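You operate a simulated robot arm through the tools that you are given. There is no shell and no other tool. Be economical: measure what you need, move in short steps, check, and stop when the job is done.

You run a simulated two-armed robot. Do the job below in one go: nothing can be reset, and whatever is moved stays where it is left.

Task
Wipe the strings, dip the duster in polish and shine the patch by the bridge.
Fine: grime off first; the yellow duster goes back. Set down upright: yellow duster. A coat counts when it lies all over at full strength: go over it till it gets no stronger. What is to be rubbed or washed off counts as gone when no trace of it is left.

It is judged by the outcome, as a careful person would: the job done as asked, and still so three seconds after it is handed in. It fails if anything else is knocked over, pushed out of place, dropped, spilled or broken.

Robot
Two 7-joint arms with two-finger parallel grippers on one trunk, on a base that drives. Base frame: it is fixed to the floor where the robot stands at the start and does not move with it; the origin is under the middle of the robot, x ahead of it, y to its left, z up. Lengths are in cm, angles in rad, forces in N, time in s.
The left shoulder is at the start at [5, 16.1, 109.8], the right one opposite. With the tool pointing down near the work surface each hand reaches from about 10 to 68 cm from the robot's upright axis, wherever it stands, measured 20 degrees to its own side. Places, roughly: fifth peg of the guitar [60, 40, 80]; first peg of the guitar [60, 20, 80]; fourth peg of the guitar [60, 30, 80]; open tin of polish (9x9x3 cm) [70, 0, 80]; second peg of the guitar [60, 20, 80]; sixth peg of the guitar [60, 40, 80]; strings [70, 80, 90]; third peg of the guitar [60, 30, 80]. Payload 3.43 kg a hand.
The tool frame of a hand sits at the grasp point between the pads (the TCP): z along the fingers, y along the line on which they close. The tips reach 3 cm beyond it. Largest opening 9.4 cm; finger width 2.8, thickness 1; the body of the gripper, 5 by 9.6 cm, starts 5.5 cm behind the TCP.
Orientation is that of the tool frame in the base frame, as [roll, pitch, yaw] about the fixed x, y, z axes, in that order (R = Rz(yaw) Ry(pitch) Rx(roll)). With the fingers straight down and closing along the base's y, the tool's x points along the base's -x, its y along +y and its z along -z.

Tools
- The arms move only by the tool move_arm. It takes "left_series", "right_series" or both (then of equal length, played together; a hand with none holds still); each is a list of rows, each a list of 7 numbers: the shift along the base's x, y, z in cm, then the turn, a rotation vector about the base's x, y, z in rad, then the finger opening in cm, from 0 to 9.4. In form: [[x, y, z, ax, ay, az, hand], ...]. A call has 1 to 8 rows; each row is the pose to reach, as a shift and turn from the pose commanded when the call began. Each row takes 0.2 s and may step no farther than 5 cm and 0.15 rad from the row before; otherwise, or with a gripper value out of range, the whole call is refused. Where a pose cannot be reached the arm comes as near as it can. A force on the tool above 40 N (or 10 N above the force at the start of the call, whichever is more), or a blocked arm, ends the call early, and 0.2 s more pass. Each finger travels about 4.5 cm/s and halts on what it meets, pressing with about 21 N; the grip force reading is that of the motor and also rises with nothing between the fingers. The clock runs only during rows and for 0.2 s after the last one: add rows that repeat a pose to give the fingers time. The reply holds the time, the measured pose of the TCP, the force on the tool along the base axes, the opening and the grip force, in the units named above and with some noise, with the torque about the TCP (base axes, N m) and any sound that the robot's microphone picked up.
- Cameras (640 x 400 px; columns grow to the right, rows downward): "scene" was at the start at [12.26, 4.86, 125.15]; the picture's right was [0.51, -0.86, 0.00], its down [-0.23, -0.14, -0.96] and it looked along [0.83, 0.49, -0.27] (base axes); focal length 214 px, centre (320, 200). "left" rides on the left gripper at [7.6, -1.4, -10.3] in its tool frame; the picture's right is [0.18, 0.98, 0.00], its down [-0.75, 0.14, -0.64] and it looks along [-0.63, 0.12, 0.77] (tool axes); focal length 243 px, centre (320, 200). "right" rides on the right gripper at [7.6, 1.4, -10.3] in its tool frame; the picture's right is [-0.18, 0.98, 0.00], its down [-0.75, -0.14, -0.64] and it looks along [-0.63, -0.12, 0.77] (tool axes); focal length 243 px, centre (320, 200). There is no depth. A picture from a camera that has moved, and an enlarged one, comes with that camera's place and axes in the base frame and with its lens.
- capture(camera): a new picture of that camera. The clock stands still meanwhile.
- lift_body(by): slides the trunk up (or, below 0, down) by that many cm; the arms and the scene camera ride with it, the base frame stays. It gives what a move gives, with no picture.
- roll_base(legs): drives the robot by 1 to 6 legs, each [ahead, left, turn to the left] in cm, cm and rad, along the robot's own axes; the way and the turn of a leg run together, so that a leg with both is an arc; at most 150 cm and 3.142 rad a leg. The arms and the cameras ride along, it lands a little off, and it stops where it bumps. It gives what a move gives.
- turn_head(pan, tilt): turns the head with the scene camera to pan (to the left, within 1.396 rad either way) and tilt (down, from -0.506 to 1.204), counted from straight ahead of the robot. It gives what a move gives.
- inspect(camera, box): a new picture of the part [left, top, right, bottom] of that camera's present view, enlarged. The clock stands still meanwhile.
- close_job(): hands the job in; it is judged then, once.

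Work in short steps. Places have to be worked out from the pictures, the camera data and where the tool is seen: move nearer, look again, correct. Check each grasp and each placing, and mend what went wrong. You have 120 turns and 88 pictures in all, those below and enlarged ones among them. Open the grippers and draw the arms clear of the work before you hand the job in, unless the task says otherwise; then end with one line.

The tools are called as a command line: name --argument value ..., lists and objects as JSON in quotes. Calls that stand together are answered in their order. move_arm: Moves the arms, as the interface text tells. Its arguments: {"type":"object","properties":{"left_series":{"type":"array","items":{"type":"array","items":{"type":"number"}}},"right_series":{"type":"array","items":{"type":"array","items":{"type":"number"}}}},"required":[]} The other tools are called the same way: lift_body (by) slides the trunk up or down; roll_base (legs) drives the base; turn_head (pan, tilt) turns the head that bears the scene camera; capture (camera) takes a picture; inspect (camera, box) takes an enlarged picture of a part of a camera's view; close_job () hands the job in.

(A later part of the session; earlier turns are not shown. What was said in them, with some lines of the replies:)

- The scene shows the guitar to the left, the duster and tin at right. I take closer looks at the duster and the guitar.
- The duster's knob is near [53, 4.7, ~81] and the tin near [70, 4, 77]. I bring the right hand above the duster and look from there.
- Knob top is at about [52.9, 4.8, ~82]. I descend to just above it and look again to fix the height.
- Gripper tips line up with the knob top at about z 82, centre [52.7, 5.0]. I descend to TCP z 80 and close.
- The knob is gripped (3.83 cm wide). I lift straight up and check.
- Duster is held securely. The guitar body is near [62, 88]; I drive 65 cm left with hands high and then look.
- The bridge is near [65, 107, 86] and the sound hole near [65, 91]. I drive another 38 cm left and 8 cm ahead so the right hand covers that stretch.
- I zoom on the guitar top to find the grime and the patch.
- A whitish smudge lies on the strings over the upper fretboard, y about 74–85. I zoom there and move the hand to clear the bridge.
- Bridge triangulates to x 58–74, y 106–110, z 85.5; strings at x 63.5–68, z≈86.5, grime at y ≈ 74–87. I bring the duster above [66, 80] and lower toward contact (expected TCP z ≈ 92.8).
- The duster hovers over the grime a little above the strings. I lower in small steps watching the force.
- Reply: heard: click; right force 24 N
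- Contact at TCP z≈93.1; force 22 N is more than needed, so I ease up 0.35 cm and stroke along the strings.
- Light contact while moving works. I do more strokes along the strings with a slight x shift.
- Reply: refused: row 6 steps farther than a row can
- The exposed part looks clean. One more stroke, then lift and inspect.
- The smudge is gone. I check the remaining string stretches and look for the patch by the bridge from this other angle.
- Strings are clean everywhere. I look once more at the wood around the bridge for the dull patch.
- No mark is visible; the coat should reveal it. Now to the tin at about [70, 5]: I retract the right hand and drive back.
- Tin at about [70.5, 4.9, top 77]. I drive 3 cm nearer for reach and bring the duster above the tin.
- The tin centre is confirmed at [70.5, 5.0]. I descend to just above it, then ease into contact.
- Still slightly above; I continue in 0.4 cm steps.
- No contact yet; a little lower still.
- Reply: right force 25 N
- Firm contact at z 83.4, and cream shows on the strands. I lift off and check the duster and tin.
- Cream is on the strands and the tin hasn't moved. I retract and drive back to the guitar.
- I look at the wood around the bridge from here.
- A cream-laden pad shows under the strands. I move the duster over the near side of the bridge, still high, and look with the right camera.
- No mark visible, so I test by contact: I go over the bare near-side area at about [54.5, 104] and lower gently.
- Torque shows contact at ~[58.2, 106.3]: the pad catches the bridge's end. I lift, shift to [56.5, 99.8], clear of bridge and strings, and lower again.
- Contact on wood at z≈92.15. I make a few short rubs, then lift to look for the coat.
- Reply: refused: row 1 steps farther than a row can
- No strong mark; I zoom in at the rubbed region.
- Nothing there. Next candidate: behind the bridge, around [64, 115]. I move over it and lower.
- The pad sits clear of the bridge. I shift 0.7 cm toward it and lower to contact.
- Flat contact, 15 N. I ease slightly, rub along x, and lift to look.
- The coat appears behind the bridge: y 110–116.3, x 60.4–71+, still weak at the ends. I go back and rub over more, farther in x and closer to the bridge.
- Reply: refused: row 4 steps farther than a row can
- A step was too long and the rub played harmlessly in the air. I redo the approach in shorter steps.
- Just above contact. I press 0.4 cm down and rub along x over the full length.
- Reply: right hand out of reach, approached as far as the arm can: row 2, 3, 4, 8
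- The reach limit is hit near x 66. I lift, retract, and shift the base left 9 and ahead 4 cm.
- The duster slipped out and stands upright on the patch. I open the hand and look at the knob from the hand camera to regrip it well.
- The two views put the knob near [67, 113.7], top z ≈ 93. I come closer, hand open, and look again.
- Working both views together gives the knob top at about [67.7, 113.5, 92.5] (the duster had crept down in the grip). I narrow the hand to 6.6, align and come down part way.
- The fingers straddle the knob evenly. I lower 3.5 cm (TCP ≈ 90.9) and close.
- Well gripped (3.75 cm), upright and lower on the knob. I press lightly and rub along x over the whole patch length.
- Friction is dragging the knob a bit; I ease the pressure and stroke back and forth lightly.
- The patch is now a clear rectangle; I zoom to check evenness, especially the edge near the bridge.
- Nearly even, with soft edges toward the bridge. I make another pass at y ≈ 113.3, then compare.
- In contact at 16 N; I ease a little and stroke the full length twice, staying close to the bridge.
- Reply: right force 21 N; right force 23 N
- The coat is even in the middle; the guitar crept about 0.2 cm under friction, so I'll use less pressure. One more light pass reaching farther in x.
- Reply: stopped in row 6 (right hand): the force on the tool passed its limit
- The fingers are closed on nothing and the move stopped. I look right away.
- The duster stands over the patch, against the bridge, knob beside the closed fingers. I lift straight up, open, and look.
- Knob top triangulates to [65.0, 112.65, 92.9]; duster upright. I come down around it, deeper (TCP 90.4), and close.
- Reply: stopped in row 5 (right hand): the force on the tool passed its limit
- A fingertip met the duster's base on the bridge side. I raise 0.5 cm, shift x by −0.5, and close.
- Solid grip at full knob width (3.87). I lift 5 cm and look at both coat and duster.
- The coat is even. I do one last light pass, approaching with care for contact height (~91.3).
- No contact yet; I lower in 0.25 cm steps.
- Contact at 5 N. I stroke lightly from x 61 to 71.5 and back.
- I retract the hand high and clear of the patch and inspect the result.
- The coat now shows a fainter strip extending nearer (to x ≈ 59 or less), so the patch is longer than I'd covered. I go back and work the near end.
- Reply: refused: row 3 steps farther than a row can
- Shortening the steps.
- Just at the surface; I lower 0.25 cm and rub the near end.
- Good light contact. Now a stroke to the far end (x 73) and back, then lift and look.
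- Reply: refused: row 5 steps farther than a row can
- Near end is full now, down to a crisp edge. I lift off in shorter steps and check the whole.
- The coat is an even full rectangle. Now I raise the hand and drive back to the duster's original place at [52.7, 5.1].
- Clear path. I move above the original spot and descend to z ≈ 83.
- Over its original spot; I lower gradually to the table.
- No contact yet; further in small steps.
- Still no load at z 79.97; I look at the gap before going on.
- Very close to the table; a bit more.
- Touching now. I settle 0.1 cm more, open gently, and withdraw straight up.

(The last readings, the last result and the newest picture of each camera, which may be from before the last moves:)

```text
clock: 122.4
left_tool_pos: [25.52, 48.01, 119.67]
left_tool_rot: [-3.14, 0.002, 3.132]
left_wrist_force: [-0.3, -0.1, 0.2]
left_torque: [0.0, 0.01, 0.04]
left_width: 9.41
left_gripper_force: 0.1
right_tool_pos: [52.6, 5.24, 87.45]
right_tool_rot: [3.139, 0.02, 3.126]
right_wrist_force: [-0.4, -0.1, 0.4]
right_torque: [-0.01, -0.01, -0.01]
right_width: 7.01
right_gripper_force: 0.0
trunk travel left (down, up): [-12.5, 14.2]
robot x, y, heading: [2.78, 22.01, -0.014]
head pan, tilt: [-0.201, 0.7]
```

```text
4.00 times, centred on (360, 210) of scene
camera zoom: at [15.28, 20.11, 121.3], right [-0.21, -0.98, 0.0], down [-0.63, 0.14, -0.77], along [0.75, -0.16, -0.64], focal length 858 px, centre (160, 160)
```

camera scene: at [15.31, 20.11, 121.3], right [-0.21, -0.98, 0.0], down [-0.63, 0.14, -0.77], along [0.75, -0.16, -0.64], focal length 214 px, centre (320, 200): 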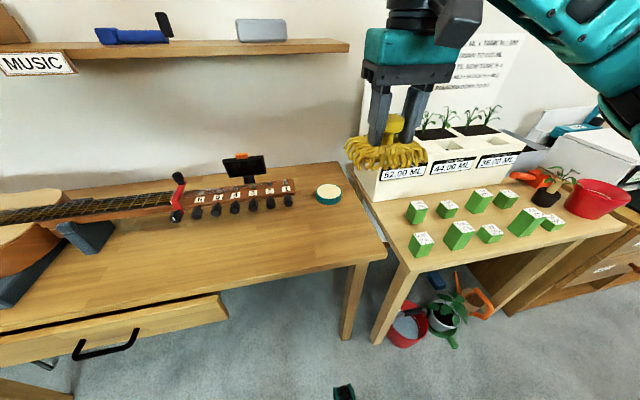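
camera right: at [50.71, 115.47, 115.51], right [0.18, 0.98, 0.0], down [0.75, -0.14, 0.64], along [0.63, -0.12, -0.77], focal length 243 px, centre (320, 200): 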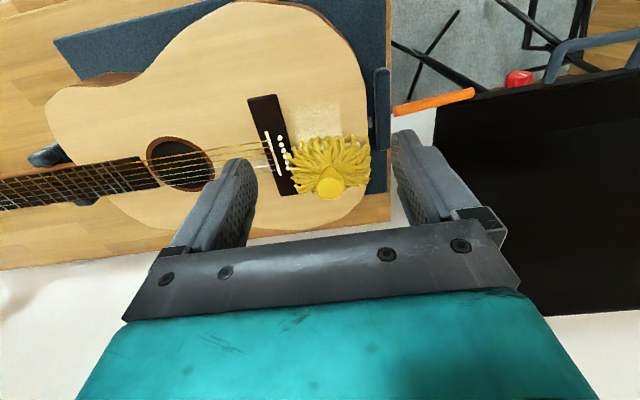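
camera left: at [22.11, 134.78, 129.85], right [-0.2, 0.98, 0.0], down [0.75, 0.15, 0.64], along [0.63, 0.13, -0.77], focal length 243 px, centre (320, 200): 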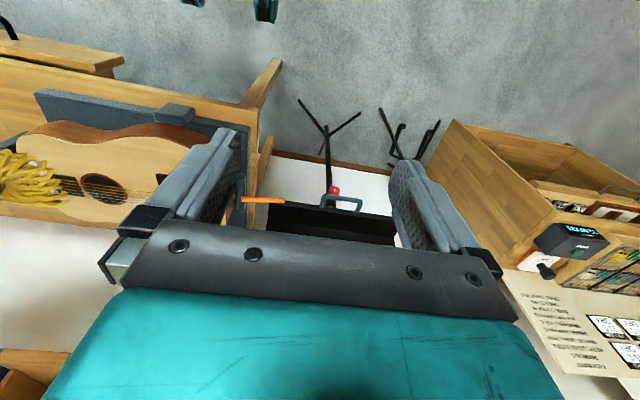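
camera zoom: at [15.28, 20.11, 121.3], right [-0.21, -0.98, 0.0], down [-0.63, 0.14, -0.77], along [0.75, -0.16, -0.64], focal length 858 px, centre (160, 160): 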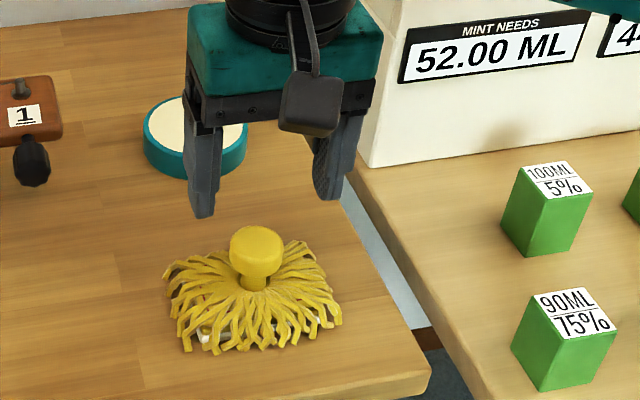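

The duster stands upright at its original place. I withdraw the arm clear.

move_arm --right_series '[[0, 0, 4, 0, 0, 0, 9.4], [-3, 0, 8, 0, 0, 0, 9.4], [-6, 0, 12, 0, 0, 0, 9.4], [-9, 0, 16, 0, 0, 0, 9.4], [-12, 0, 20, 0, 0, 0, 9.4], [-15, 0, 24, 0, 0, 0, 9.4], [-18, 0, 28, 0, 0, 0, 9.4]]'

turn_head --pan 0.536 --tilt 0.4

capture --camera "scene"

```text
clock: 124.0
left_tool_pos: [25.63, 48.04, 119.65]
left_tool_rot: [3.141, 0.003, 3.13]
left_wrist_force: [-0.6, 0.4, -0.4]
left_torque: [-0.02, 0.0, -0.01]
left_width: 9.41
left_gripper_force: 0.1
right_tool_pos: [34.73, 5.25, 115.34]
right_tool_rot: [3.14, 0.02, 3.125]
right_wrist_force: [0.0, 0.2, -0.1]
right_torque: [0.01, 0.0, -0.05]
right_width: 9.42
right_gripper_force: 0.0
trunk travel left (down, up): [-12.5, 14.2]
robot x, y, heading: [2.72, 21.79, -0.008]
head pan, tilt: [-0.201, 0.7]
```

```text
clock: 125.1
left_tool_pos: [25.52, 48.11, 119.64]
left_tool_rot: [-3.141, 0.001, 3.131]
left_wrist_force: [0.5, 0.5, 0.5]
left_torque: [0.01, -0.02, 0.04]
left_width: 9.39
left_gripper_force: 0.0
right_tool_pos: [34.71, 5.24, 115.29]
right_tool_rot: [3.14, 0.018, 3.127]
right_wrist_force: [-0.3, 0.7, 0.0]
right_torque: [-0.01, -0.01, -0.01]
right_width: 9.4
right_gripper_force: 0.1
trunk travel left (down, up): [-12.5, 14.2]
robot x, y, heading: [3.03, 21.44, -0.009]
head pan, tilt: [0.536, 0.4]
```

```text
4 pictures are left
camera scene: at [15.02, 26.52, 123.98], right [0.5, -0.87, 0.0], down [-0.34, -0.19, -0.92], along [0.8, 0.46, -0.39], focal length 214 px, centre (320, 200)
```

scene: 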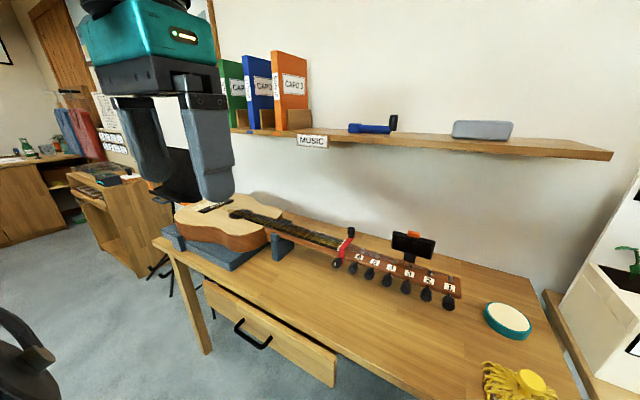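

Everything looks in place. One zoom to check that the strings are still clean after the polishing.

inspect --camera "scene" --box '[200, 185, 360, 275]'

```text
4.00 times, centred on (280, 230) of scene
camera zoom: at [15.02, 26.52, 123.98], right [0.5, -0.87, 0.0], down [-0.34, -0.19, -0.92], along [0.8, 0.46, -0.39], focal length 858 px, centre (480, 80)
```

zoom: 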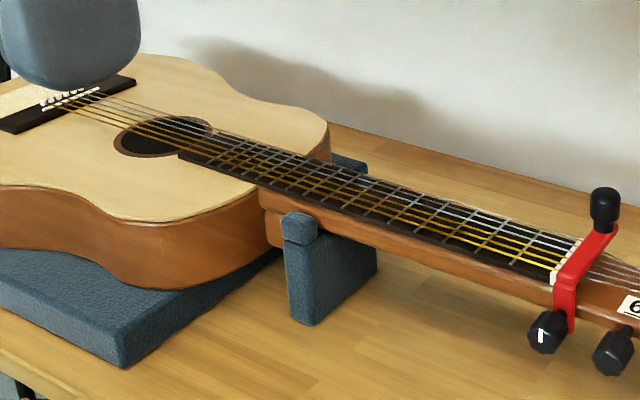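

The strings are clean, the patch is coated and the duster is back, so I hand the job in.

close_job

```text
The job is handed in.
```

I wiped the strings clean, polished the patch by the bridge to an even coat, and set the duster back upright where it was; it slipped from the grip twice while polishing, landing upright both times, and the guitar shifted about 0.2 cm.
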